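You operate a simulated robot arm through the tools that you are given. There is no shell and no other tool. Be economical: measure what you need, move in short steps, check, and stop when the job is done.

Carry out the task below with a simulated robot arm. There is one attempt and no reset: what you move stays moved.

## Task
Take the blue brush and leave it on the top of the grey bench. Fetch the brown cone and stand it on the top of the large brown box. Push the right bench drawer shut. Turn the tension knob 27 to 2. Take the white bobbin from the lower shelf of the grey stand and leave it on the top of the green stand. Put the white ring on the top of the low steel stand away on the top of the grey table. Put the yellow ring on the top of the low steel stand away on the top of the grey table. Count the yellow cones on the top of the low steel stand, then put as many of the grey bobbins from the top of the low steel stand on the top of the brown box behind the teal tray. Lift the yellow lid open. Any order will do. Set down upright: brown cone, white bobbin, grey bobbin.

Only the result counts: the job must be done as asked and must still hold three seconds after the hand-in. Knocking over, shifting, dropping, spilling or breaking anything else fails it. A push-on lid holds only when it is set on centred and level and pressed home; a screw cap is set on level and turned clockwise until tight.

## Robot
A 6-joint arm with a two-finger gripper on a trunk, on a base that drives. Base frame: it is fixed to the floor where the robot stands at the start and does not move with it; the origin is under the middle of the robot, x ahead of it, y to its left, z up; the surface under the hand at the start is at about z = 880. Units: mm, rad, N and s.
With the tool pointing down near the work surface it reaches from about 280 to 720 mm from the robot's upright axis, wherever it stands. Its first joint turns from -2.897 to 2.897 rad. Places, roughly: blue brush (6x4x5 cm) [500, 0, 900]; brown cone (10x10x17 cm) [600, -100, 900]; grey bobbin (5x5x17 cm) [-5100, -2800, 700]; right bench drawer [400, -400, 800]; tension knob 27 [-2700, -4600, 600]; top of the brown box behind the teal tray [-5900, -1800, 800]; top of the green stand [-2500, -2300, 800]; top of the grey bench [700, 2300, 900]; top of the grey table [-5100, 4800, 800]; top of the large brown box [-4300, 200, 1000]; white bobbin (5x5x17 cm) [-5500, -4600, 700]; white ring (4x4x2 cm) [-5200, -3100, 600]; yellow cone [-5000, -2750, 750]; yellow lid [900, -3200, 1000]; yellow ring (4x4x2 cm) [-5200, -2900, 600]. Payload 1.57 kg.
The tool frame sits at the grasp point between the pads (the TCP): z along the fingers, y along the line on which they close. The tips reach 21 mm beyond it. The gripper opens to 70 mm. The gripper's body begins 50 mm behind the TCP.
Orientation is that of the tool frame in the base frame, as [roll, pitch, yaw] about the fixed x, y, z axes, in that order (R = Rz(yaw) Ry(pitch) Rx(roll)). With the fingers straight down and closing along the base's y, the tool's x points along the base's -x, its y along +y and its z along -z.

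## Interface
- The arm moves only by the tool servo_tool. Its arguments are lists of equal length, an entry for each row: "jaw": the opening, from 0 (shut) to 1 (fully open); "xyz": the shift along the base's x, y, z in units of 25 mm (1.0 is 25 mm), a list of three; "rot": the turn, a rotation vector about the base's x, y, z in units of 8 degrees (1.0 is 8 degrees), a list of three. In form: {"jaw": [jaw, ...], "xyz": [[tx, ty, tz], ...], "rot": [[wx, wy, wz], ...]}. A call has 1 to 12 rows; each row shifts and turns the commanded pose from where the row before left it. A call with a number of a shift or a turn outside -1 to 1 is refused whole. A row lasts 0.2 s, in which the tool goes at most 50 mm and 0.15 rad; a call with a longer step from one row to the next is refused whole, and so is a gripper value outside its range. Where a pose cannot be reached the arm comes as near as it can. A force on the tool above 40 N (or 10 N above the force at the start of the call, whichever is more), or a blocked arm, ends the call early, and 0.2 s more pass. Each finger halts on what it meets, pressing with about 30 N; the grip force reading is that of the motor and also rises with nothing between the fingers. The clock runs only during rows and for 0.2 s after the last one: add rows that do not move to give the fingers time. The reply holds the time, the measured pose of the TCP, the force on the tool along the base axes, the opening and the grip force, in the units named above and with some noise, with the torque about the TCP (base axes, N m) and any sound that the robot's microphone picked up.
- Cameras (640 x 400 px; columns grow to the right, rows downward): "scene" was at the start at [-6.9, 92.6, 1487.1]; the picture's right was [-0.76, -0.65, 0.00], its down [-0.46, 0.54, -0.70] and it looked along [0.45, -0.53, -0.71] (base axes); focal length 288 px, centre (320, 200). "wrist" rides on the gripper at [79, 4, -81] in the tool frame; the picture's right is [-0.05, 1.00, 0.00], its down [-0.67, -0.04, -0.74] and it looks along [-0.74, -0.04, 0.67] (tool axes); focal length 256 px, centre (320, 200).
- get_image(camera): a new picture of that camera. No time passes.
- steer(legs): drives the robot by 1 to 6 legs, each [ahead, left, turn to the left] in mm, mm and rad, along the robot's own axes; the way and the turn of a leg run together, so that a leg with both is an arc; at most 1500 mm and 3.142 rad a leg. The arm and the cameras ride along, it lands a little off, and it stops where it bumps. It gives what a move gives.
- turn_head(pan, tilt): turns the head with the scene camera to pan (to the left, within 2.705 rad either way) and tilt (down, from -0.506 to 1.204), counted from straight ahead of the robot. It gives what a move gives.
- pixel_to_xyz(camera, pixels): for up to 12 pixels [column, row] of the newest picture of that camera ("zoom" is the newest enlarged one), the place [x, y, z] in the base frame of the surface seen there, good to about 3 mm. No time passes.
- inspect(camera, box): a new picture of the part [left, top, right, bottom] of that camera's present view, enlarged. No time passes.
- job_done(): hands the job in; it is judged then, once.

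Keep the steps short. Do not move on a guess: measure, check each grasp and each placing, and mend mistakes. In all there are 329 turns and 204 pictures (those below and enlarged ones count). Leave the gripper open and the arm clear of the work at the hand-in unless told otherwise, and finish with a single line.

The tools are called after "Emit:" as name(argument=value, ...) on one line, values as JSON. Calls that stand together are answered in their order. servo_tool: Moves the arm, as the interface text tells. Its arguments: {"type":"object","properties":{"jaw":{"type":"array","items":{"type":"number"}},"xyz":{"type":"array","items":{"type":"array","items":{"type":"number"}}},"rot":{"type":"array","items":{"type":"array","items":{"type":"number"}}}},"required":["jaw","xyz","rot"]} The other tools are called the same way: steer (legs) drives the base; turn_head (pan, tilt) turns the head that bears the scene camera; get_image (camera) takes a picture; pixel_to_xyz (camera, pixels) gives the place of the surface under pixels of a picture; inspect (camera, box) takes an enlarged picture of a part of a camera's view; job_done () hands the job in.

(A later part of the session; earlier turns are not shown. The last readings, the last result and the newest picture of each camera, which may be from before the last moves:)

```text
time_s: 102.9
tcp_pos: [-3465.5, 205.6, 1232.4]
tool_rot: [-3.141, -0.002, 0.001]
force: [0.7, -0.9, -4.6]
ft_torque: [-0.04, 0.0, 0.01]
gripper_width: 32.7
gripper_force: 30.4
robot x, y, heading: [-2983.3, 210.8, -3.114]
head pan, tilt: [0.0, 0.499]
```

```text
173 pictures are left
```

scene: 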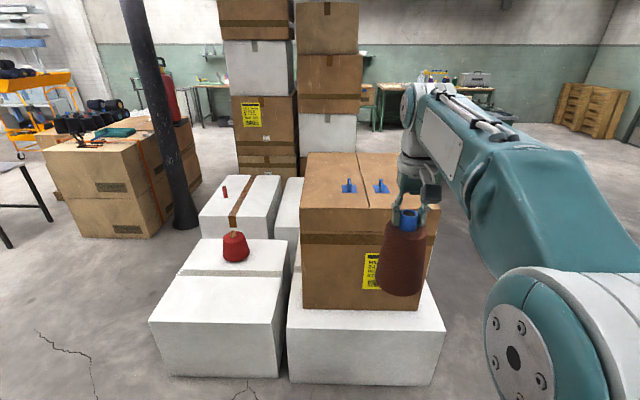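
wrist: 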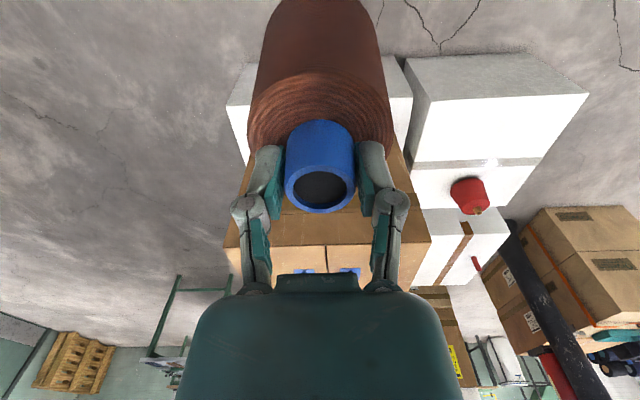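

Measuring the box top, edges and the blue marks.

Emit:
pixel_to_xyz(camera="scene", pixels=[[303, 208], [345, 207], [375, 207], [348, 190], [380, 190], [310, 155], [395, 155], [330, 200], [360, 202], [348, 183], [300, 340], [315, 308]])

Emit:
inspect(camera="scene", box=[280, 140, 440, 240])

```text
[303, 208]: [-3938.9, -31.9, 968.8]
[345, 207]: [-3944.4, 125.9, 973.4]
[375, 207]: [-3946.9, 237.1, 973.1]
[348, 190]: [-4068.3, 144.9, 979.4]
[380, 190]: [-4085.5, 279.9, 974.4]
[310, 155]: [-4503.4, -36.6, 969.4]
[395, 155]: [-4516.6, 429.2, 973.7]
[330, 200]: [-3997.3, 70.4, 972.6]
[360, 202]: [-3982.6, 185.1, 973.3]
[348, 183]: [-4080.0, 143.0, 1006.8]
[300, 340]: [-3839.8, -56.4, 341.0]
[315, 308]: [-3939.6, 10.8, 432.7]
```

```text
4.00 times, centred on (360, 190) of scene
```

zoom: 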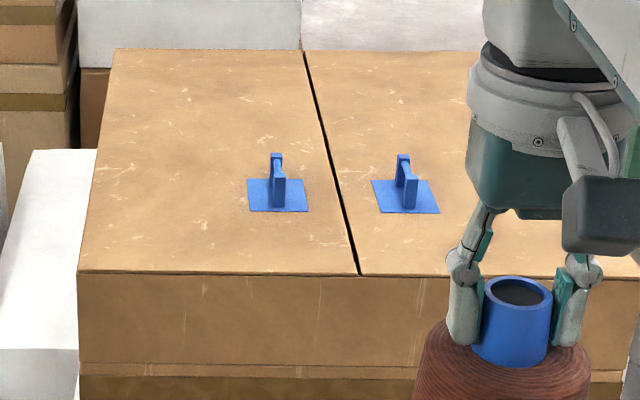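

The top is at z≈973, x -3940 to -4510, y -32 to about 450; the blue handles are at y≈145 and 280. The free spot is (-4030, 45). Driving left 160 and ahead 430.

Emit:
steer(legs=[[0, 150, -0.02], [430, 0, 0]])

Emit:
get_image(camera="scene")

```text
time_s: 106.5
tcp_pos: [-3894.0, 65.4, 1231.7]
tool_rot: [3.141, -0.002, -0.024]
force: [0.0, 0.4, -5.0]
ft_torque: [0.04, -0.01, -0.04]
gripper_width: 32.7
gripper_force: 30.3
robot x, y, heading: [-3412.6, 58.1, 3.139]
head pan, tilt: [0.0, 0.499]
```

```text
171 pictures are left
```

scene: 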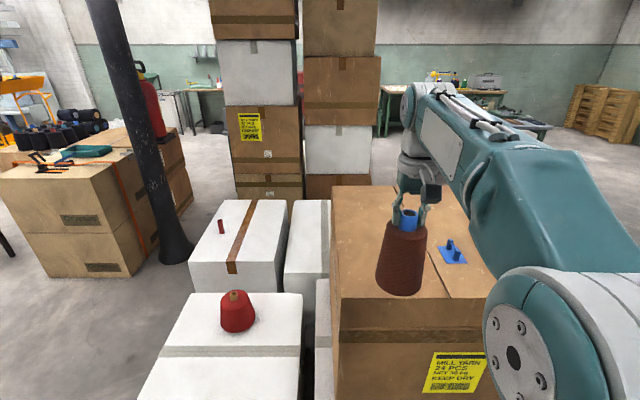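

Moving over (-4025,45) and lowering to z≈1160.

Emit:
servo_tool(jaw=[0, 0, 0, 0, 0, 0, 0], xyz=[[-0.87, -0.13, 0], [-0.87, -0.13, 0], [-0.87, -0.13, -0.5], [-0.87, -0.13, -0.5], [-0.87, -0.13, -0.5], [-0.87, -0.13, -0.5], [0, 0, -0.7]], rot=[[0, 0, 0], [0, 0, 0], [0, 0, 0], [0, 0, 0], [0, 0, 0], [0, 0, 0], [0, 0, 0]])

Emit:
get_image(camera="scene")

```text
time_s: 108.1
tcp_pos: [-4025.8, 44.7, 1167.1]
tool_rot: [-3.139, -0.001, -0.026]
force: [0.0, -0.3, -5.1]
ft_torque: [0.01, -0.03, 0.06]
gripper_width: 32.9
gripper_force: 30.0
robot x, y, heading: [-3408.2, 56.2, 3.143]
head pan, tilt: [0.0, 0.499]
```

```text
170 pictures are left
```

scene: 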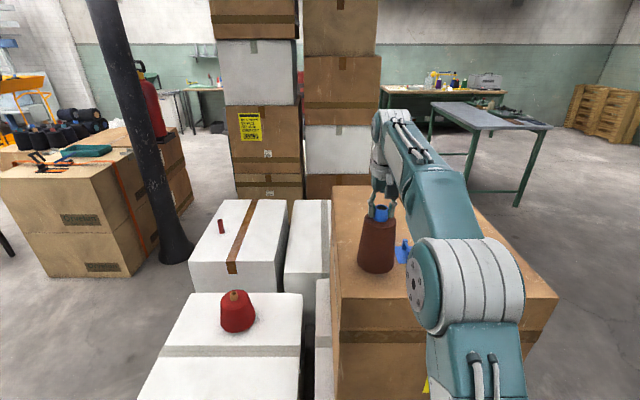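

Well placed over the clear spot. Lowering in small steps to contact (expected TCP≈1139).

Emit:
servo_tool(jaw=[0, 0, 0, 0, 0], xyz=[[0, 0, -0.5], [0, 0, -0.3], [0, 0, -0.2], [0, 0, -0.15], [0, 0, 0]], rot=[[0, 0, 0], [0, 0, 0], [0, 0, 0], [0, 0, 0], [0, 0, 0]])

```text
time_s: 109.3
tcp_pos: [-4024.3, 44.9, 1136.2]
tool_rot: [-3.139, -0.001, -0.024]
force: [0.0, 0.5, -6.1]
ft_torque: [0.0, 0.0, 0.01]
gripper_width: 32.7
gripper_force: 29.9
robot x, y, heading: [-3410.1, 51.6, 3.136]
head pan, tilt: [0.0, 0.499]
```

No contact yet. Lowering further in 3 mm steps.

Emit:
servo_tool(jaw=[0, 0, 0, 0], xyz=[[0, 0, -0.12], [0, 0, -0.12], [0, 0, 0], [0, 0, 0]], rot=[[0, 0, 0], [0, 0, 0], [0, 0, 0], [0, 0, 0]])

```text
time_s: 110.3
tcp_pos: [-4023.9, 45.9, 1132.9]
tool_rot: [-3.141, 0.006, -0.024]
force: [-5.6, 3.4, 37.1]
ft_torque: [0.07, 0.28, -0.02]
gripper_width: 33.2
gripper_force: 30.3
robot x, y, heading: [-3413.7, 53.0, 3.144]
head pan, tilt: [0.0, 0.499]
```

Contact (37 N). Easing up 2 mm, then opening and lifting away.

Emit:
servo_tool(jaw=[0, 0, 1, 1, 1, 1, 1, 1, 1, 1], xyz=[[0, 0, 0.06], [0, 0, 0], [0, 0, 0], [0, 0, 0], [0, 0, 0], [0, 0, 0.5], [0, 0, 1], [0, 0, 1], [0, 0, 1], [0, 0, 1]], rot=[[0, 0, 0], [0, 0, 0], [0, 0, 0], [0, 0, 0], [0, 0, 0], [0, 0, 0], [0, 0, 0], [0, 0, 0], [0, 0, 0], [0, 0, 0]])

Emit:
get_image(camera="wrist")

Emit:
inspect(camera="scene", box=[300, 160, 480, 320])

```text
time_s: 112.5
tcp_pos: [-4019.0, 44.1, 1239.0]
tool_rot: [-3.138, 0.003, -0.025]
force: [0.0, -0.3, 0.3]
ft_torque: [0.03, 0.0, 0.03]
gripper_width: 69.9
gripper_force: 0.1
out of reach, approached as far as the arm can: row 10
robot x, y, heading: [-3410.9, 54.0, 3.145]
head pan, tilt: [0.0, 0.499]
```

```text
169 pictures are left
```

wrist: 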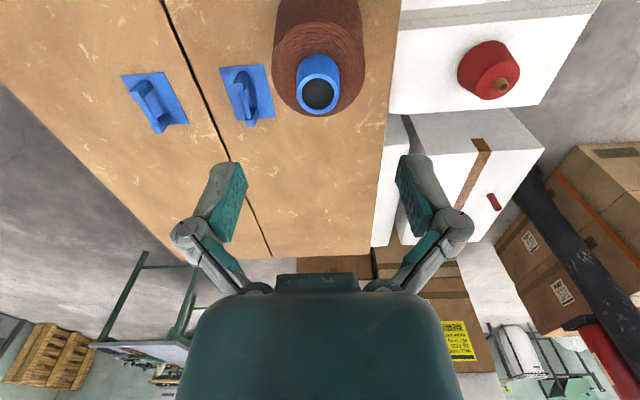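

```text
2.50 times, centred on (390, 240) of scene
```

zoom: 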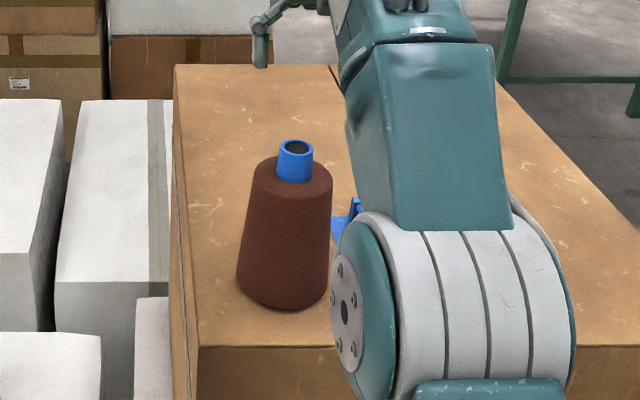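

The cone stands upright and clear of the blue pad. Retracting, backing up, then looking towards the low steel stand.

Emit:
servo_tool(jaw=[1, 1, 1, 1, 1, 1], xyz=[[1, 0, 0], [1, 0, 0], [1, 0, 0], [1, 0, 0], [1, 0, 0], [1, 0, 0]], rot=[[0, 0, 0], [0, 0, 0], [0, 0, 0], [0, 0, 0], [0, 0, 0], [0, 0, 0]])

Emit:
steer(legs=[[-450, 0, 0]])

Emit:
turn_head(pan=0.9, tilt=0.3)

Emit:
get_image(camera="scene")

```text
time_s: 113.9
tcp_pos: [-3869.9, 47.2, 1240.3]
tool_rot: [3.141, -0.002, -0.024]
force: [0.1, -0.2, -0.6]
ft_torque: [-0.02, 0.01, 0.02]
gripper_width: 69.9
gripper_force: 0.0
robot x, y, heading: [-3410.1, 53.4, 3.141]
head pan, tilt: [0.0, 0.499]
```

```text
time_s: 116.6
tcp_pos: [-3429.4, 44.8, 1239.8]
tool_rot: [-3.138, -0.003, -0.019]
force: [-0.6, -0.5, -0.2]
ft_torque: [0.02, -0.03, 0.03]
gripper_width: 70.1
gripper_force: 0.0
robot x, y, heading: [-2974.9, 54.3, -3.134]
head pan, tilt: [0.0, 0.499]
```

```text
time_s: 117.8
tcp_pos: [-3428.7, 45.2, 1240.7]
tool_rot: [-3.14, -0.002, -0.02]
force: [-0.4, -0.8, -1.4]
ft_torque: [-0.03, -0.02, 0.01]
gripper_width: 69.8
gripper_force: 0.1
robot x, y, heading: [-2968.4, 52.5, -3.136]
head pan, tilt: [0.901, 0.3]
```

```text
167 pictures are left
```

scene: 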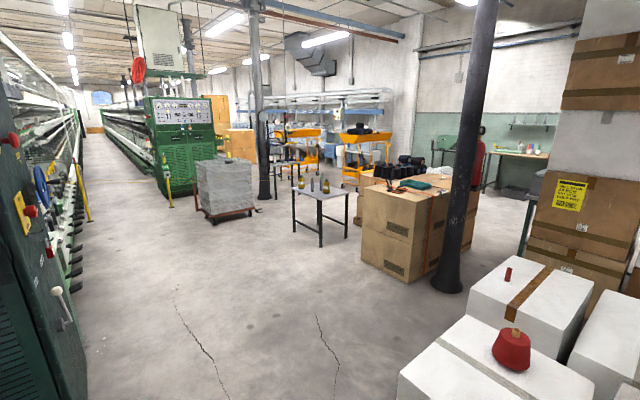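

Zooming in on the low stand area and measuring.

Emit:
inspect(camera="scene", box=[180, 120, 500, 300])

Emit:
pixel_to_xyz(camera="scene", pixels=[[320, 196], [300, 190], [345, 190], [315, 180], [322, 245], [400, 225], [382, 188], [420, 185], [400, 165], [225, 190], [355, 270], [325, 186]])

```text
2.00 times, centred on (340, 210) of scene
```

zoom: 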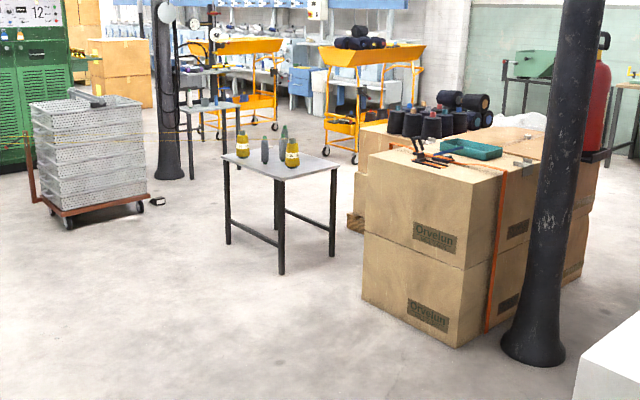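

```text
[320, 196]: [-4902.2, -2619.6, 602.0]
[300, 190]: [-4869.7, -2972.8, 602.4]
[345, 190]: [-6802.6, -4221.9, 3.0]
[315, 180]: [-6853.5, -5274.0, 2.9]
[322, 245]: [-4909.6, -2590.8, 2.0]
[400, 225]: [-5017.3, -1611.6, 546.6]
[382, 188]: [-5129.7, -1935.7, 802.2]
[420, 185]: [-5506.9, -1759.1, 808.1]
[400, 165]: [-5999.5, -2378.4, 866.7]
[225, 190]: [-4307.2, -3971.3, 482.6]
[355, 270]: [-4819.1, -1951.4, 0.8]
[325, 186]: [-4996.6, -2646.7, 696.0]
```

The low stand top is at z≈602, x -4870 to about -5300, y -2600 to -3000. Driving there diagonally through free floor.

Emit:
steer(legs=[[650, 1350, 0], [750, 1400, 0]])

Emit:
turn_head(pan=0.0, tilt=0.65)

Emit:
get_image(camera="scene")

Emit:
get_image(camera="wrist")

```text
refused: leg 2 is longer than a leg can be; nothing moved
```

```text
time_s: 119.0
tcp_pos: [-3428.8, 45.2, 1240.6]
tool_rot: [-3.141, -0.002, -0.02]
force: [0.2, 0.3, 0.3]
ft_torque: [0.01, 0.02, -0.01]
gripper_width: 70.0
gripper_force: 0.1
robot x, y, heading: [-2967.2, 52.2, -3.138]
head pan, tilt: [0.0, 0.649]
```

```text
165 pictures are left
```

scene: 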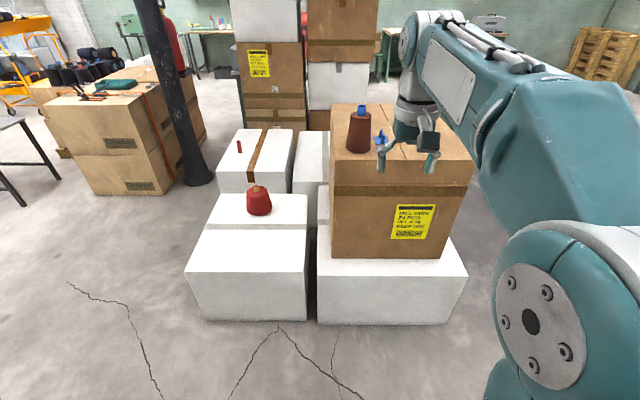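

```text
164 pictures are left
```

wrist: 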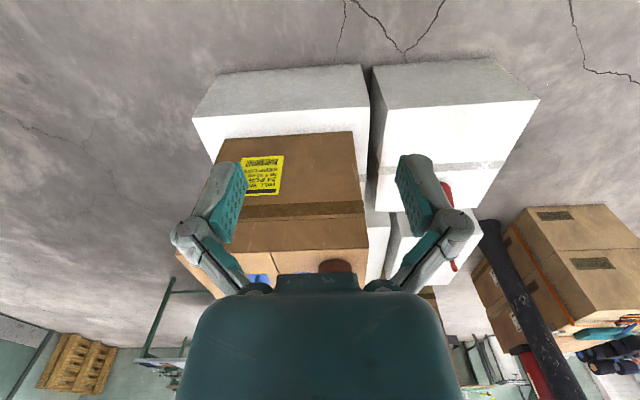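

The leg was too long, so I'll split it in three.

Emit:
steer(legs=[[300, 950, 0], [500, 950, 0], [600, 850, 0]])

Emit:
turn_head(pan=0.0, tilt=0.7)

Emit:
get_image(camera="scene")

Emit:
get_image(camera="wrist")

```text
time_s: 134.3
tcp_pos: [-4823.1, -2704.1, 1240.8]
tool_rot: [3.141, -0.001, -0.047]
force: [-0.4, -0.2, 0.5]
ft_torque: [-0.02, 0.01, 0.0]
gripper_width: 69.9
gripper_force: 0.1
robot x, y, heading: [-4360.7, -2702.2, 3.117]
head pan, tilt: [0.0, 0.649]
```

```text
time_s: 134.9
tcp_pos: [-4822.3, -2706.4, 1240.3]
tool_rot: [-3.14, -0.002, -0.047]
force: [0.5, 0.0, -0.4]
ft_torque: [0.02, -0.01, 0.01]
gripper_width: 70.1
gripper_force: 0.1
robot x, y, heading: [-4362.3, -2708.7, 3.112]
head pan, tilt: [0.0, 0.7]
```

```text
163 pictures are left
```

scene: 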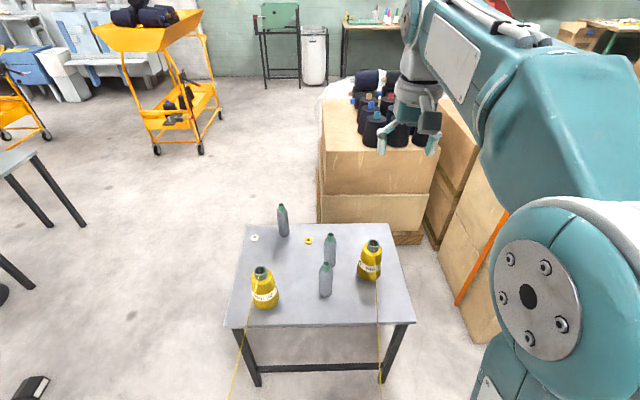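

```text
162 pictures are left
```

wrist: 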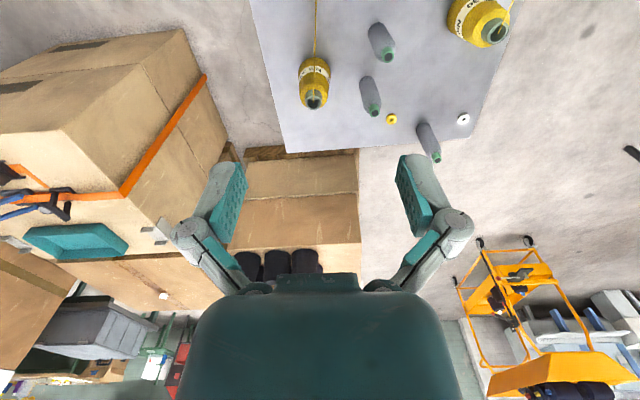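

I see two yellow cones, three grey bobbins, a white ring at (254,238) and a yellow ring at (308,240). Zooming to confirm the count and measuring.

Emit:
inspect(camera="scene", box=[210, 190, 430, 340])

Emit:
pixel_to_xyz(camera="scene", pixels=[[254, 238], [308, 240], [283, 222], [330, 250], [325, 285], [264, 285], [370, 262], [228, 325], [412, 322], [250, 226], [390, 226], [383, 290]])

```text
2.67 times, centred on (320, 265) of scene
```

zoom: 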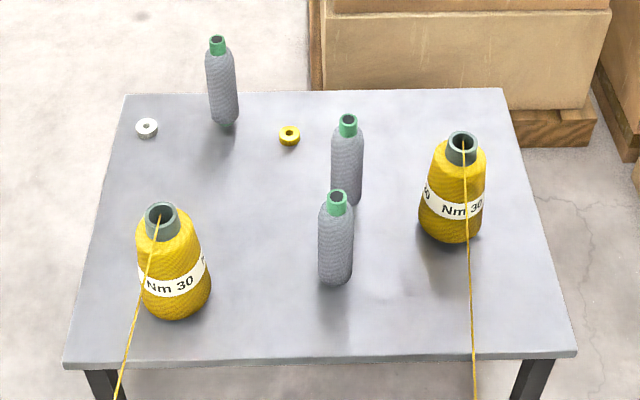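

```text
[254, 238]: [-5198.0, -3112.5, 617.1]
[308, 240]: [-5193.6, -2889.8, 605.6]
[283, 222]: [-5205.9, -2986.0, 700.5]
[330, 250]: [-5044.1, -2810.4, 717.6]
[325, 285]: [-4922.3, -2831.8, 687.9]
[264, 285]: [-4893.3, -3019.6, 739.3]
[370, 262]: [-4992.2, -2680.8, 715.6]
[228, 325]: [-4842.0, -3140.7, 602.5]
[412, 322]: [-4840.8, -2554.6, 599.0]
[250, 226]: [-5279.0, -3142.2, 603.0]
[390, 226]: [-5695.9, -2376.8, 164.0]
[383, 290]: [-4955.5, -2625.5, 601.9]
```

Two yellow cones and three grey bobbins, so two bobbins go to the box. Threads run from the yellow cones towards me, so I'll look down to see where they go.

Emit:
turn_head(pan=0.0, tilt=1.2)

Emit:
get_image(camera="scene")

```text
time_s: 135.9
tcp_pos: [-4822.7, -2704.5, 1240.7]
tool_rot: [-3.139, -0.001, -0.048]
force: [0.2, -0.7, 0.1]
ft_torque: [0.02, 0.0, 0.03]
gripper_width: 70.3
gripper_force: 0.1
robot x, y, heading: [-4366.9, -2706.5, 3.113]
head pan, tilt: [0.0, 1.201]
```

```text
160 pictures are left
```

scene: 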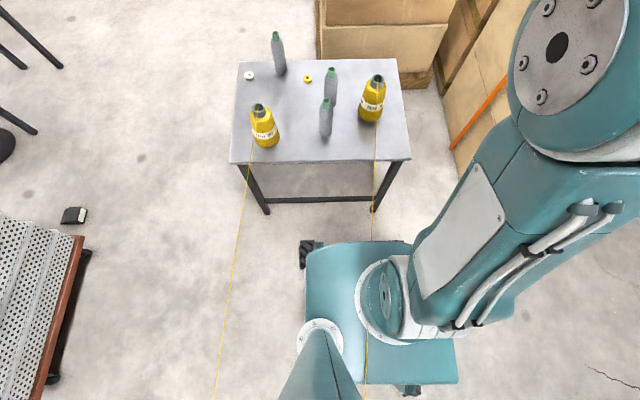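

Zooming in on the right thread where it crosses my base.

Emit:
inspect(camera="scene", box=[200, 100, 460, 400])

Emit:
pixel_to_xyz(camera="scene", pixels=[[375, 180], [373, 225], [367, 350], [365, 375], [237, 240], [222, 340], [214, 395], [320, 250], [450, 370], [305, 385]])

```text
1.33 times, centred on (330, 250) of scene
```

zoom: 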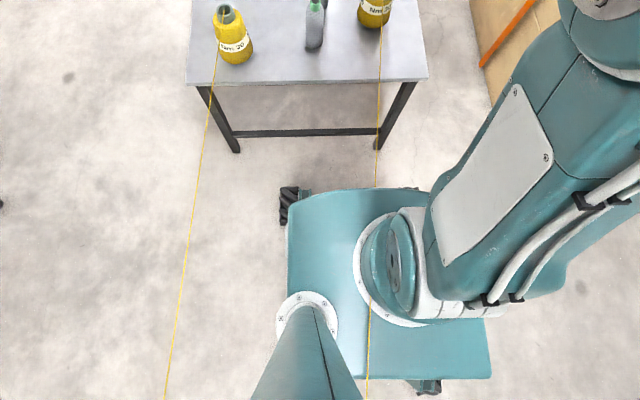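

```text
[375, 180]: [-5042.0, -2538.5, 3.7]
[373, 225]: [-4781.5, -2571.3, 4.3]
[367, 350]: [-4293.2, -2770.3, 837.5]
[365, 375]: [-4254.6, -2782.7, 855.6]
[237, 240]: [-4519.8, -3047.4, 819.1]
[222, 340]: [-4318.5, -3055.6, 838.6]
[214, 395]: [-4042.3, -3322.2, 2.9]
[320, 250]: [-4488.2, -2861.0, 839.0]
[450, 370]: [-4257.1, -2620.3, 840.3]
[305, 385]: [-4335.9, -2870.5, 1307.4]
```

The threads hang in the air at z≈820–850, running towards +x. I'll look behind to see where they lead.

Emit:
turn_head(pan=2.6, tilt=0.4)

Emit:
get_image(camera="scene")

Emit:
turn_head(pan=1.6, tilt=0.4)

Emit:
get_image(camera="scene")

```text
time_s: 138.2
tcp_pos: [-4823.3, -2705.5, 1240.8]
tool_rot: [-3.14, -0.002, -0.048]
force: [-0.5, 0.1, -0.6]
ft_torque: [0.03, -0.02, -0.02]
gripper_width: 69.7
gripper_force: 0.1
robot x, y, heading: [-4367.9, -2707.8, 3.121]
head pan, tilt: [2.601, 0.4]
```

```text
158 pictures are left
```

scene: 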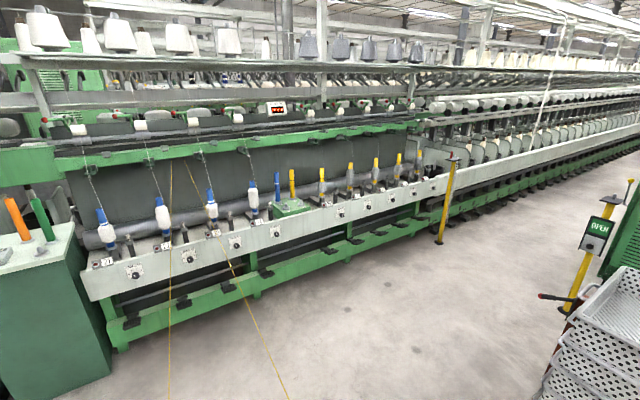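

```text
time_s: 139.5
tcp_pos: [-4823.6, -2704.5, 1239.9]
tool_rot: [-3.14, -0.002, -0.048]
force: [-0.6, 0.2, 0.2]
ft_torque: [0.01, -0.04, -0.02]
gripper_width: 70.0
gripper_force: 0.2
robot x, y, heading: [-4359.7, -2707.0, 3.121]
head pan, tilt: [1.6, 0.4]
```

```text
157 pictures are left
```

scene: 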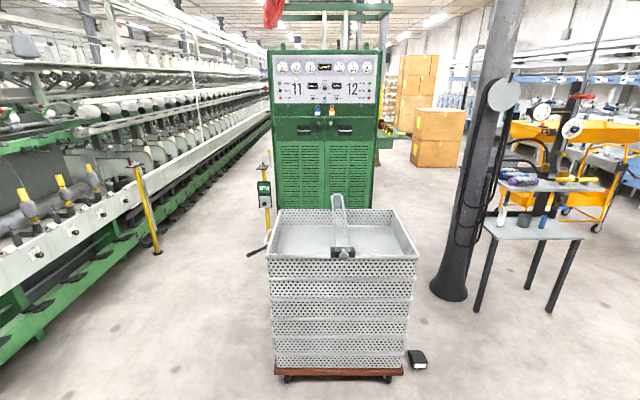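

The threads run to the spinning frame across the aisle. The two yellow cones haven't moved. I'll keep the arm between and above the threads. First, a wrist zoom to measure the bobbins.

Emit:
inspect(camera="wrist", box=[280, 0, 500, 170])

```text
2.35 times, centred on (390, 85) of wrist
```

zoom: 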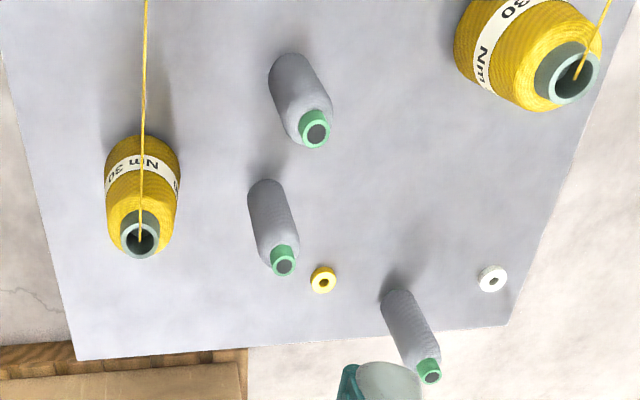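

Emit:
pixel_to_xyz(camera="zoom", pixels=[[302, 132], [330, 132], [316, 117], [314, 146], [271, 262], [299, 262], [284, 249], [282, 275], [323, 270], [323, 292], [311, 280], [335, 280]])

Emit:
pixel_to_xyz(camera="zoom", pixels=[[492, 267], [480, 280], [505, 278], [492, 290], [420, 370], [440, 372], [430, 362], [145, 60], [145, 180], [141, 240], [600, 20], [270, 70]])

```text
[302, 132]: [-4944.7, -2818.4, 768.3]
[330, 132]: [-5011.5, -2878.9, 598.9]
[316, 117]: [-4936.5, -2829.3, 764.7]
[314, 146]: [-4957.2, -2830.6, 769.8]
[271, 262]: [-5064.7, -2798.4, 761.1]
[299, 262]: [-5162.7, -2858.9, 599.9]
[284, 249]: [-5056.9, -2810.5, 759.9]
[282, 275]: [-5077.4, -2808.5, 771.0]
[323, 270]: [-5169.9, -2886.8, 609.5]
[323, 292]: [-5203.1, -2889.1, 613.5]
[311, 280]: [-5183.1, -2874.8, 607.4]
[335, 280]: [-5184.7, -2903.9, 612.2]
```

```text
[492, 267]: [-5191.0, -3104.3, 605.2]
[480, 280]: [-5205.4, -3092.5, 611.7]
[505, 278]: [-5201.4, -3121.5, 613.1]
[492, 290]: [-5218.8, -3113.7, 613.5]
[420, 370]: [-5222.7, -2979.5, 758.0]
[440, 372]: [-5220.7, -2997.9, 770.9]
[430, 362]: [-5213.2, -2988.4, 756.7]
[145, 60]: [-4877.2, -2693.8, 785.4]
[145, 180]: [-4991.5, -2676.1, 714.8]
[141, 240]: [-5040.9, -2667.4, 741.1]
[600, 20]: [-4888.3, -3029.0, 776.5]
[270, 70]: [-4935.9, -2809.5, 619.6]
```

Bobbin C top centre (-4947,-2829,770); B (-5067,-2809); A (-5222,-2988); yellow ring (-5187,-2889); white ring (-5204,-3108). Moving over bobbin C first.

Emit:
servo_tool(jaw=[1, 1, 1, 1, 1, 1, 1, 1, 1, 1, 1, 1], xyz=[[-0.41, -0.41, -1], [-0.41, -0.41, -1], [-0.41, -0.41, -1], [-0.41, -0.41, -1], [-0.41, -0.41, -1], [-0.41, -0.41, -1], [-0.41, -0.41, -1], [-0.41, -0.41, -1], [-0.41, -0.41, -1], [-0.41, -0.41, -1], [-0.41, -0.41, -1], [-0.41, -0.41, -1]], rot=[[0, 0, 0], [0, 0, 0], [0, 0, 0], [0, 0, 0], [0, 0, 0], [0, 0, 0], [0, 0, 0], [0, 0, 0], [0, 0, 0], [0, 0, 0], [0, 0, 0], [0, 0, 0]])

Emit:
turn_head(pan=0.0, tilt=0.8)

Emit:
get_image(camera="wrist")

Emit:
get_image(camera="scene")

```text
time_s: 142.1
tcp_pos: [-4945.7, -2829.4, 938.5]
tool_rot: [-3.139, 0.0, -0.047]
force: [0.1, 0.5, 0.2]
ft_torque: [-0.02, -0.02, 0.0]
gripper_width: 70.1
gripper_force: 0.0
robot x, y, heading: [-4364.6, -2706.2, 3.123]
head pan, tilt: [1.6, 0.4]
```

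```text
time_s: 143.7
tcp_pos: [-4944.1, -2827.9, 938.9]
tool_rot: [-3.14, -0.001, -0.048]
force: [0.3, -0.1, -0.1]
ft_torque: [0.04, 0.0, -0.04]
gripper_width: 69.7
gripper_force: 0.1
robot x, y, heading: [-4363.3, -2709.8, 3.121]
head pan, tilt: [0.0, 0.799]
```

```text
155 pictures are left
```

wrist: 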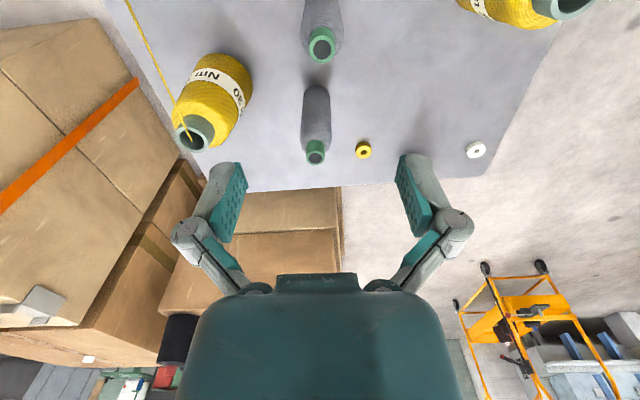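

```text
154 pictures are left
```

scene: 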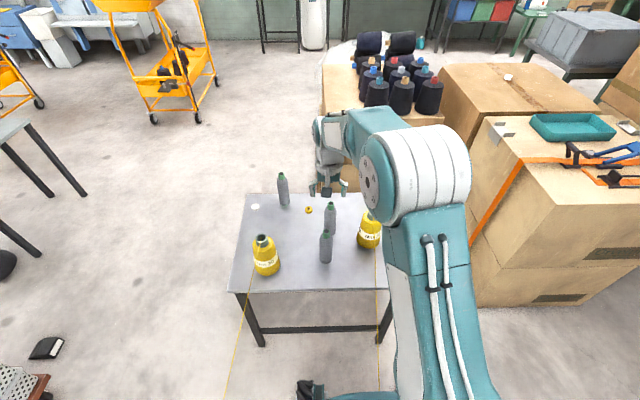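

Bobbin C is in column 321, aligned. Verifying its top centre before descending.

Emit:
pixel_to_xyz(camera="wrist", pixels=[[309, 45], [334, 45], [321, 30], [321, 59], [307, 10]])

Emit:
pixel_to_xyz(camera="scene", pixels=[[507, 77], [450, 75], [590, 100], [470, 100], [540, 80], [500, 120], [610, 115], [575, 120], [445, 70], [520, 66]])

```text
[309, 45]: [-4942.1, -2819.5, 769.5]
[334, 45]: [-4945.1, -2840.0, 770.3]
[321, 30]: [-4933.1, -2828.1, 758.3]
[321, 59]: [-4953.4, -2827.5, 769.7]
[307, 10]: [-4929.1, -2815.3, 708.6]
```

```text
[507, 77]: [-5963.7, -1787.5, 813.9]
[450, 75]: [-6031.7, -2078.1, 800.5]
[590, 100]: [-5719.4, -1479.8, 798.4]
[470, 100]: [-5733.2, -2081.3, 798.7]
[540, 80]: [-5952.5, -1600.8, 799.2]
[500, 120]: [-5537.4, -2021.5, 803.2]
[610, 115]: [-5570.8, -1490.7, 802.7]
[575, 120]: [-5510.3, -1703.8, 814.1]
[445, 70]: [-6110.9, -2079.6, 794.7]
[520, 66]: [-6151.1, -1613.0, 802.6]
```

Bobbin C centre (-4945,-2829). Descending to z≈730 and gripping.

Emit:
servo_tool(jaw=[1, 1, 1, 1, 1, 1, 1, 1, 1, 0, 0, 0], xyz=[[0, 0, -0.93], [0, 0, -0.93], [0, 0, -0.93], [0, 0, -0.93], [0, 0, -0.93], [0, 0, -0.93], [0, 0, -0.93], [0, 0, -0.93], [0, 0, -0.93], [0, 0, 0], [0, 0, 0], [0, 0, 0]], rot=[[0, 0, 0], [0, 0, 0], [0, 0, 0], [0, 0, 0], [0, 0, 0], [0, 0, 0], [0, 0, 0], [0, 0, 0], [0, 0, 0], [0, 0, 0], [0, 0, 0], [0, 0, 0]])

Emit:
get_image(camera="wrist")

```text
time_s: 146.3
tcp_pos: [-4945.6, -2829.8, 731.5]
tool_rot: [-3.14, 0.002, -0.049]
force: [0.5, -1.2, 20.3]
ft_torque: [0.0, 0.03, -0.05]
gripper_width: 42.2
gripper_force: 30.3
robot x, y, heading: [-4364.0, -2708.0, 3.117]
head pan, tilt: [0.0, 0.799]
```

```text
153 pictures are left
```

wrist: 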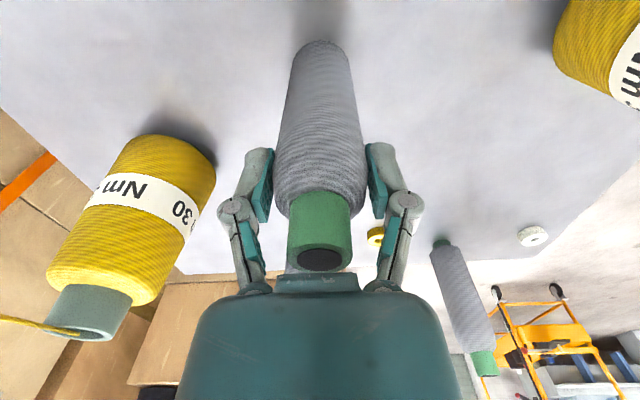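

Gripped (42 mm). Lifting straight up.

Emit:
servo_tool(jaw=[0, 0, 0, 0, 0, 0, 0, 0, 0, 0, 0, 0], xyz=[[0, 0, 0.5], [0, 0, 1], [0, 0, 1], [0, 0, 1], [0, 0, 1], [0, 0, 1], [0, 0, 1], [0, 0, 1], [0, 0, 1], [0, 0, 1], [0, 0, 1], [0, 0, 1]], rot=[[0, 0, 0], [0, 0, 0], [0, 0, 0], [0, 0, 0], [0, 0, 0], [0, 0, 0], [0, 0, 0], [0, 0, 0], [0, 0, 0], [0, 0, 0], [0, 0, 0], [0, 0, 0]])

Emit:
servo_tool(jaw=[0, 0, 0, 0, 0, 0, 0, 0], xyz=[[0.9, 0.6, 1], [0.9, 0.6, 1], [0.9, 0.6, 1], [0.9, 0.6, 1], [0.9, 0.6, 1], [0.9, 0.6, 1], [0.9, 0.6, 1], [0, 0.5, 0]], rot=[[0, 0, 0], [0, 0, 0], [0, 0, 0], [0, 0, 0], [0, 0, 0], [0, 0, 0], [0, 0, 0], [0, 0, 0]])

Emit:
turn_head(pan=-0.75, tilt=0.4)

Emit:
get_image(camera="scene")

```text
time_s: 148.9
tcp_pos: [-4946.5, -2826.7, 1019.4]
tool_rot: [-3.14, -0.003, -0.047]
force: [0.4, -0.1, -0.9]
ft_torque: [0.04, 0.0, -0.01]
gripper_width: 42.3
gripper_force: 29.7
robot x, y, heading: [-4364.6, -2711.0, 3.118]
head pan, tilt: [0.0, 0.799]
```

```text
time_s: 150.7
tcp_pos: [-4788.8, -2710.9, 1195.4]
tool_rot: [-3.14, -0.003, -0.045]
force: [1.1, 0.1, -0.3]
ft_torque: [-0.01, 0.03, 0.01]
gripper_width: 42.5
gripper_force: 30.2
robot x, y, heading: [-4364.4, -2710.7, 3.114]
head pan, tilt: [0.0, 0.799]
```

```text
time_s: 151.8
tcp_pos: [-4788.4, -2711.3, 1194.6]
tool_rot: [-3.14, -0.002, -0.048]
force: [-0.3, -0.3, -2.1]
ft_torque: [-0.01, 0.02, -0.01]
gripper_width: 42.5
gripper_force: 29.6
robot x, y, heading: [-4365.4, -2708.3, 3.117]
head pan, tilt: [-0.75, 0.4]
```

```text
152 pictures are left
```

scene: 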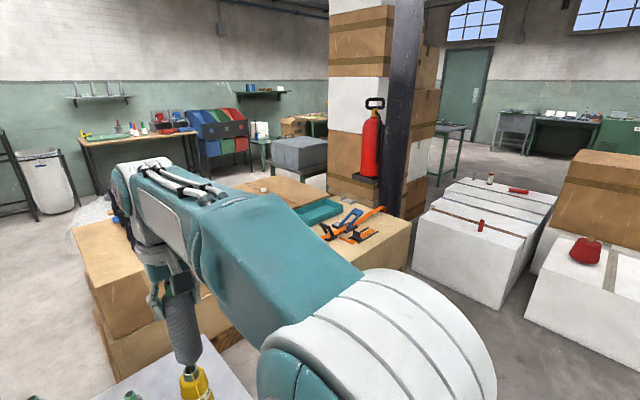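

Measuring around the brown box's far side: extinguisher, grey box, stack, floor.

Emit:
pixel_to_xyz(camera="scene", pixels=[[370, 150], [365, 185], [300, 155], [345, 180], [285, 180], [315, 190], [262, 190], [400, 180], [425, 185], [440, 250], [475, 225], [360, 225]])

Emit:
inspect(camera="scene", box=[190, 90, 450, 270])

```text
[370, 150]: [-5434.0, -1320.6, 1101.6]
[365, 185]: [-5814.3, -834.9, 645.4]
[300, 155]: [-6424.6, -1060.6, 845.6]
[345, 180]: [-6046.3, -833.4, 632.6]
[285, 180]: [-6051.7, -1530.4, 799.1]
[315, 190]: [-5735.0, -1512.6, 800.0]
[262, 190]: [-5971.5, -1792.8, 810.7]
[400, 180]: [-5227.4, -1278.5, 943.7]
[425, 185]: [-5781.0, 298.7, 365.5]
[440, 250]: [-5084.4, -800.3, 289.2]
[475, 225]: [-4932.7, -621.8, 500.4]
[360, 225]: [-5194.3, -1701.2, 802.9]
```

```text
2.22 times, centred on (320, 180) of scene
```

zoom: 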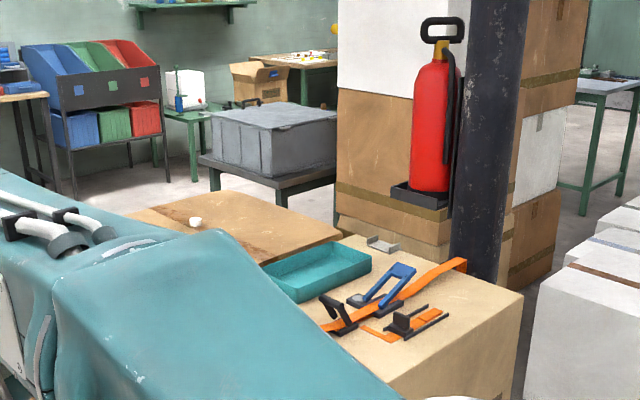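

The +y side is blocked by the pillar and extinguisher. I'll check the route round the stand's -y side, looking left and back.

Emit:
turn_head(pan=0.75, tilt=0.55)

Emit:
get_image(camera="scene")

Emit:
pixel_to_xyz(camera="scene", pixels=[[30, 250], [100, 330], [150, 250], [200, 200], [300, 150], [350, 110], [420, 150], [470, 180], [500, 240], [560, 300], [250, 80], [400, 60]])

```text
time_s: 153.4
tcp_pos: [-4787.9, -2711.6, 1195.0]
tool_rot: [-3.14, -0.003, -0.045]
force: [0.0, -0.6, 0.2]
ft_torque: [0.0, -0.02, -0.01]
gripper_width: 42.6
gripper_force: 29.7
robot x, y, heading: [-4362.5, -2707.7, 3.119]
head pan, tilt: [0.75, 0.55]
```

```text
150 pictures are left
```

scene: 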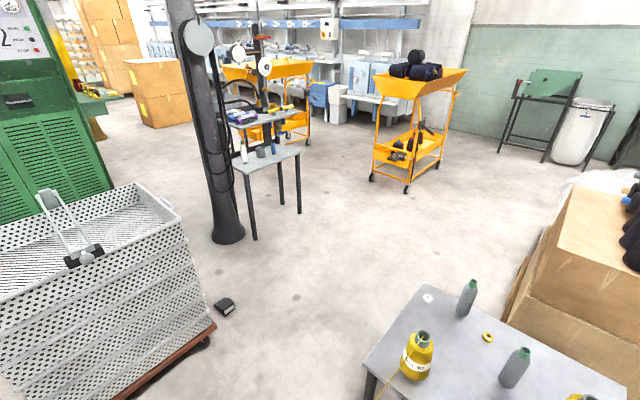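

```text
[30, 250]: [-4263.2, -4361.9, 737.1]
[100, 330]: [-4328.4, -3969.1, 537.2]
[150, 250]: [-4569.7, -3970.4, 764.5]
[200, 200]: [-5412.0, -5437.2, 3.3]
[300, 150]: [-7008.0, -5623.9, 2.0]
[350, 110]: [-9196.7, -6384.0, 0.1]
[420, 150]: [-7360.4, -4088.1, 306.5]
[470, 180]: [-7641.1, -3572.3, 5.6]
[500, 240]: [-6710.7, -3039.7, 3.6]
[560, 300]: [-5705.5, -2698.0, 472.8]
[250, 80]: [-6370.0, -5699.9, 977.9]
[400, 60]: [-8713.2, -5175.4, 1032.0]
```

The trolley face is at y≈-3970 and the stand edge at -3142. I'll measure the small black box on the floor at (225,305).

Emit:
pixel_to_xyz(camera="scene", pixels=[[215, 300], [235, 305], [225, 297], [222, 316], [205, 345], [575, 190], [600, 180], [580, 230], [530, 260], [505, 130]])

```text
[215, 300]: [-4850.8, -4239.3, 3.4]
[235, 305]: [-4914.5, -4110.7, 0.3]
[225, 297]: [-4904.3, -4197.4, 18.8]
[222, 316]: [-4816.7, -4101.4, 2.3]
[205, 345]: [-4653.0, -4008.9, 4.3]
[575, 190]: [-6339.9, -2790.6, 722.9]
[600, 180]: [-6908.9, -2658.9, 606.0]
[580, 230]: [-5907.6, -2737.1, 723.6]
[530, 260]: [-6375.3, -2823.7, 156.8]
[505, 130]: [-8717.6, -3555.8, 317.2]
```

The route is clear at y≈-3520. Driving round the stand to behind the boxes.

Emit:
steer(legs=[[0, 820, 0], [1450, 0, 0], [1450, 0, 0]])

Emit:
turn_head(pan=-1.4, tilt=0.4)

Emit:
get_image(camera="scene")

```text
time_s: 171.5
tcp_pos: [-7729.9, -3405.5, 1194.9]
tool_rot: [-3.141, -0.001, -0.051]
force: [0.3, -0.2, -1.4]
ft_torque: [-0.02, -0.02, 0.02]
gripper_width: 42.6
gripper_force: 30.2
robot x, y, heading: [-7311.3, -3406.2, 3.116]
head pan, tilt: [0.75, 0.55]
```

```text
time_s: 173.6
tcp_pos: [-7731.1, -3405.2, 1195.0]
tool_rot: [-3.14, -0.002, -0.049]
force: [0.7, 0.8, -0.6]
ft_torque: [0.03, -0.02, 0.03]
gripper_width: 42.4
gripper_force: 30.2
robot x, y, heading: [-7304.3, -3405.6, 3.114]
head pan, tilt: [-1.4, 0.4]
```

```text
149 pictures are left
```

scene: 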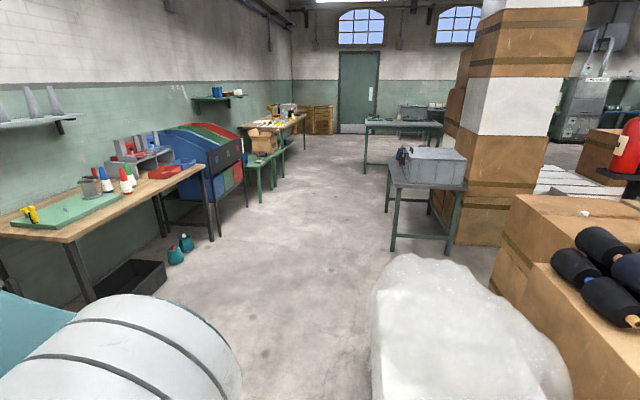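

There's an aisle behind the boxes. Measuring the bag, the brown box edge and the table.

Emit:
pixel_to_xyz(camera="scene", pixels=[[583, 213], [520, 200], [500, 290], [385, 290], [410, 260], [480, 270], [560, 380], [520, 195], [600, 200], [395, 250], [460, 185], [180, 250]])

Emit:
inspect(camera="scene", box=[440, 150, 640, 330])

```text
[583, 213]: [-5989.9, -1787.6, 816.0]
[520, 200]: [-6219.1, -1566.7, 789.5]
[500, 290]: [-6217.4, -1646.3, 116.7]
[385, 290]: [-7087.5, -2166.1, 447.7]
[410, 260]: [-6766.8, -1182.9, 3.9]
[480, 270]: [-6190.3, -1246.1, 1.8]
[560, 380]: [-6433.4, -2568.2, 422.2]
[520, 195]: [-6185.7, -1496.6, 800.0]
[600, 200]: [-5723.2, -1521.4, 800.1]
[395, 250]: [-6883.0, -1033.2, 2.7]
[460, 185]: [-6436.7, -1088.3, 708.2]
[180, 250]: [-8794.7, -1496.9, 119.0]
```

```text
2.22 times, centred on (540, 240) of scene
```

zoom: 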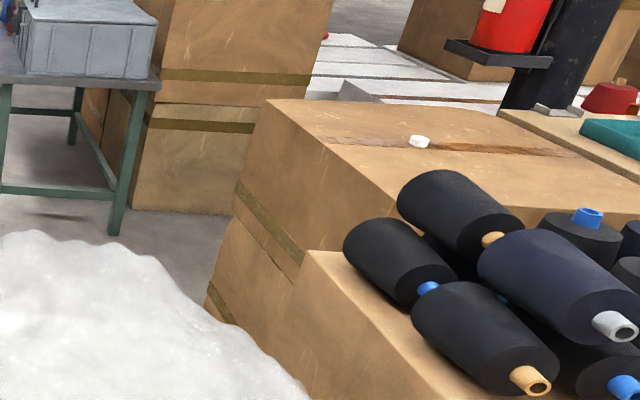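

The box's back face is at x≈-6220, top 800; the bag reaches x≈-7090. I'll drive along x≈-7500 to y≈-1620, then turn to face +x.

Emit:
steer(legs=[[220, 0, 0.028], [0, -900, 0], [0, -900, 0], [0, 0, 3.14]])

Emit:
turn_head(pan=0, tilt=0.45)

Emit:
get_image(camera="scene")

```text
time_s: 191.6
tcp_pos: [-7059.2, -1554.2, 1194.6]
tool_rot: [-3.14, -0.001, -3.14]
force: [-0.2, -0.2, -0.7]
ft_torque: [0.02, 0.02, -0.01]
gripper_width: 42.2
gripper_force: 30.7
robot x, y, heading: [-7484.4, -1579.0, 0.028]
head pan, tilt: [-1.4, 0.4]
```

```text
time_s: 193.1
tcp_pos: [-7058.6, -1553.7, 1195.3]
tool_rot: [-3.141, -0.001, -3.14]
force: [0.2, -0.1, -1.5]
ft_torque: [0.02, -0.03, 0.05]
gripper_width: 42.5
gripper_force: 29.7
robot x, y, heading: [-7484.2, -1576.1, 0.031]
head pan, tilt: [0.0, 0.45]
```

```text
147 pictures are left
```

scene: 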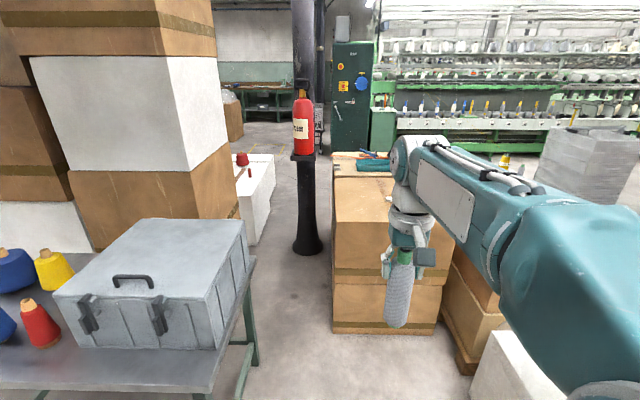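

Measuring the table corner, the bag and the box from here.

Emit:
pixel_to_xyz(camera="scene", pixels=[[210, 382], [255, 260], [335, 218], [390, 218], [335, 185], [480, 370], [500, 340], [395, 180], [375, 200], [340, 330]])

```text
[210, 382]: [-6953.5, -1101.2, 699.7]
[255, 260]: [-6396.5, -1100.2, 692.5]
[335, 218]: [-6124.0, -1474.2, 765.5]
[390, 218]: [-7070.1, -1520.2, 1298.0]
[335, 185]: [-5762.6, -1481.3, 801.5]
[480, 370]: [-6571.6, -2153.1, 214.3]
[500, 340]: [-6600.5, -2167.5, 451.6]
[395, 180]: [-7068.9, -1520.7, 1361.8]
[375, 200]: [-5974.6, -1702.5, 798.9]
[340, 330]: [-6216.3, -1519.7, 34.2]
```

There's 1 m of free width, from -1100 to -2100. Moving right 100 and ahead 730.

Emit:
steer(legs=[[0, -80, -0.03], [730, 0, 0]])

Emit:
turn_head(pan=0, tilt=0.7)

Emit:
get_image(camera="scene")

Emit:
get_image(camera="wrist")

```text
time_s: 197.8
tcp_pos: [-6314.4, -1639.2, 1195.4]
tool_rot: [-3.141, -0.001, 3.125]
force: [0.2, 0.0, -0.5]
ft_torque: [-0.05, -0.02, -0.04]
gripper_width: 42.6
gripper_force: 29.9
robot x, y, heading: [-6739.0, -1658.7, 0.012]
head pan, tilt: [0.0, 0.45]
```

```text
time_s: 198.5
tcp_pos: [-6315.1, -1639.1, 1194.4]
tool_rot: [-3.14, -0.002, 3.126]
force: [0.0, 0.6, -0.3]
ft_torque: [-0.03, 0.02, 0.02]
gripper_width: 42.3
gripper_force: 30.6
robot x, y, heading: [-6739.4, -1656.3, 0.003]
head pan, tilt: [0.0, 0.7]
```

```text
146 pictures are left
```

scene: 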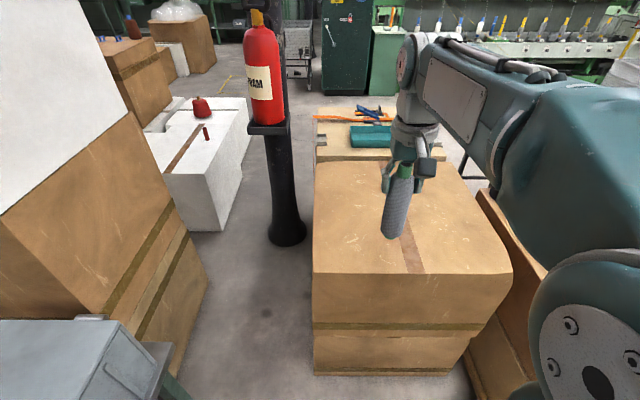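

```text
145 pictures are left
```

wrist: 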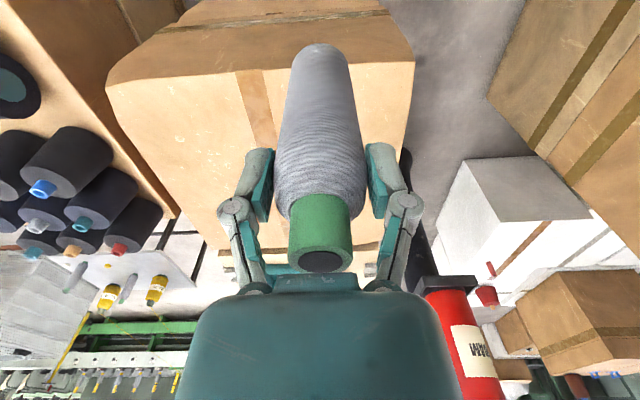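

Measuring the box top at the intended spot.

Emit:
pixel_to_xyz(camera="scene", pixels=[[340, 255], [360, 240], [345, 225], [315, 272], [350, 272], [510, 270], [415, 268], [465, 230], [440, 240], [350, 200]])

```text
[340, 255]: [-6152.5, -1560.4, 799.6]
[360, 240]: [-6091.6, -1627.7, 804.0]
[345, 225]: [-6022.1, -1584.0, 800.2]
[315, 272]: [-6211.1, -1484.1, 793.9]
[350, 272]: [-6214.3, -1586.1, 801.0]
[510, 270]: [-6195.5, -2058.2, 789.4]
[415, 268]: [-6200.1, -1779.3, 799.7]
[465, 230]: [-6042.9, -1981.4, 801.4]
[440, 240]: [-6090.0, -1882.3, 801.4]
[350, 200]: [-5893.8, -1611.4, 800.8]
```

The top is at z≈801. Moving over (-6100,-1640) and lowering to z≈960.

Emit:
servo_tool(jaw=[0, 0, 0, 0, 0, 0, 0, 0, 0, 0], xyz=[[0.856, 0, -0.92], [0.856, 0, -0.92], [0.856, 0, -0.92], [0.856, 0, -0.92], [0.856, 0, -0.92], [0.856, 0, -0.92], [0.856, 0, -0.92], [0.856, 0, -0.92], [0.856, 0, -0.92], [0.856, 0, -0.92]], rot=[[0, 0, 0], [0, 0, 0], [0, 0, 0], [0, 0, 0], [0, 0, 0], [0, 0, 0], [0, 0, 0], [0, 0, 0], [0, 0, 0], [0, 0, 0]])

Emit:
servo_tool(jaw=[0, 0, 0, 0, 0, 0], xyz=[[0, 0, -0.6], [0, 0, -0.3], [0, 0, -0.2], [0, 0, -0.15], [0, 0, 0], [0, 0, 0]], rot=[[0, 0, 0], [0, 0, 0], [0, 0, 0], [0, 0, 0], [0, 0, 0], [0, 0, 0]])

```text
time_s: 200.7
tcp_pos: [-6101.6, -1638.8, 963.8]
tool_rot: [-3.139, 0.0, 3.125]
force: [0.1, 0.0, -0.4]
ft_torque: [-0.03, 0.0, 0.0]
gripper_width: 42.3
gripper_force: 30.0
robot x, y, heading: [-6736.0, -1656.6, 0.008]
head pan, tilt: [0.0, 0.7]
```

```text
time_s: 202.1
tcp_pos: [-6101.6, -1639.6, 932.7]
tool_rot: [-3.139, -0.002, 3.126]
force: [-0.2, -0.4, -1.1]
ft_torque: [0.01, 0.01, -0.02]
gripper_width: 42.8
gripper_force: 29.9
robot x, y, heading: [-6742.1, -1656.5, 0.003]
head pan, tilt: [0.0, 0.7]
```

No contact yet. Stepping down 2 mm at a time.

Emit:
servo_tool(jaw=[0, 0, 0, 0, 0], xyz=[[0, 0, -0.1], [0, 0, 0], [0, 0, -0.1], [0, 0, 0], [0, 0, 0]], rot=[[0, 0, 0], [0, 0, 0], [0, 0, 0], [0, 0, 0], [0, 0, 0]])

```text
time_s: 203.3
tcp_pos: [-6101.7, -1639.4, 931.0]
tool_rot: [-3.139, 0.004, 3.127]
force: [-3.4, 0.5, 27.9]
ft_torque: [0.06, 0.24, 0.03]
gripper_width: 42.6
gripper_force: 29.9
robot x, y, heading: [-6741.9, -1655.8, 0.008]
head pan, tilt: [0.0, 0.7]
```

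Contact. Easing up 1.5 mm, opening, then rising straight.

Emit:
servo_tool(jaw=[0, 0, 0.9, 0.9, 0.9, 0.9, 0.9, 0.9, 0.9, 0.9, 0.9, 0.9], xyz=[[0, 0, 0.07], [0, 0, 0], [0, 0, 0], [0, 0, 0], [0, 0, 0.3], [0, 0, 1], [0, 0, 1], [0, 0, 1], [0, 0, 1], [0, 0, 1], [0, 0, 1], [0, 0, 1]], rot=[[0, 0, 0], [0, 0, 0], [0, 0, 0], [0, 0, 0], [0, 0, 0], [0, 0, 0], [0, 0, 0], [0, 0, 0], [0, 0, 0], [0, 0, 0], [0, 0, 0], [0, 0, 0]])

Emit:
get_image(camera="scene")

```text
time_s: 205.9
tcp_pos: [-6101.8, -1642.2, 1114.6]
tool_rot: [-3.14, -0.004, 3.127]
force: [0.8, -0.5, -0.8]
ft_torque: [0.02, -0.03, 0.03]
gripper_width: 62.9
gripper_force: 0.0
robot x, y, heading: [-6738.7, -1656.7, 0.01]
head pan, tilt: [0.0, 0.7]
```

```text
144 pictures are left
```

scene: 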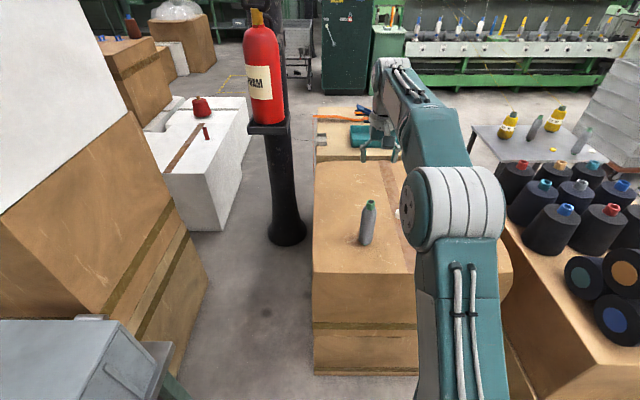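

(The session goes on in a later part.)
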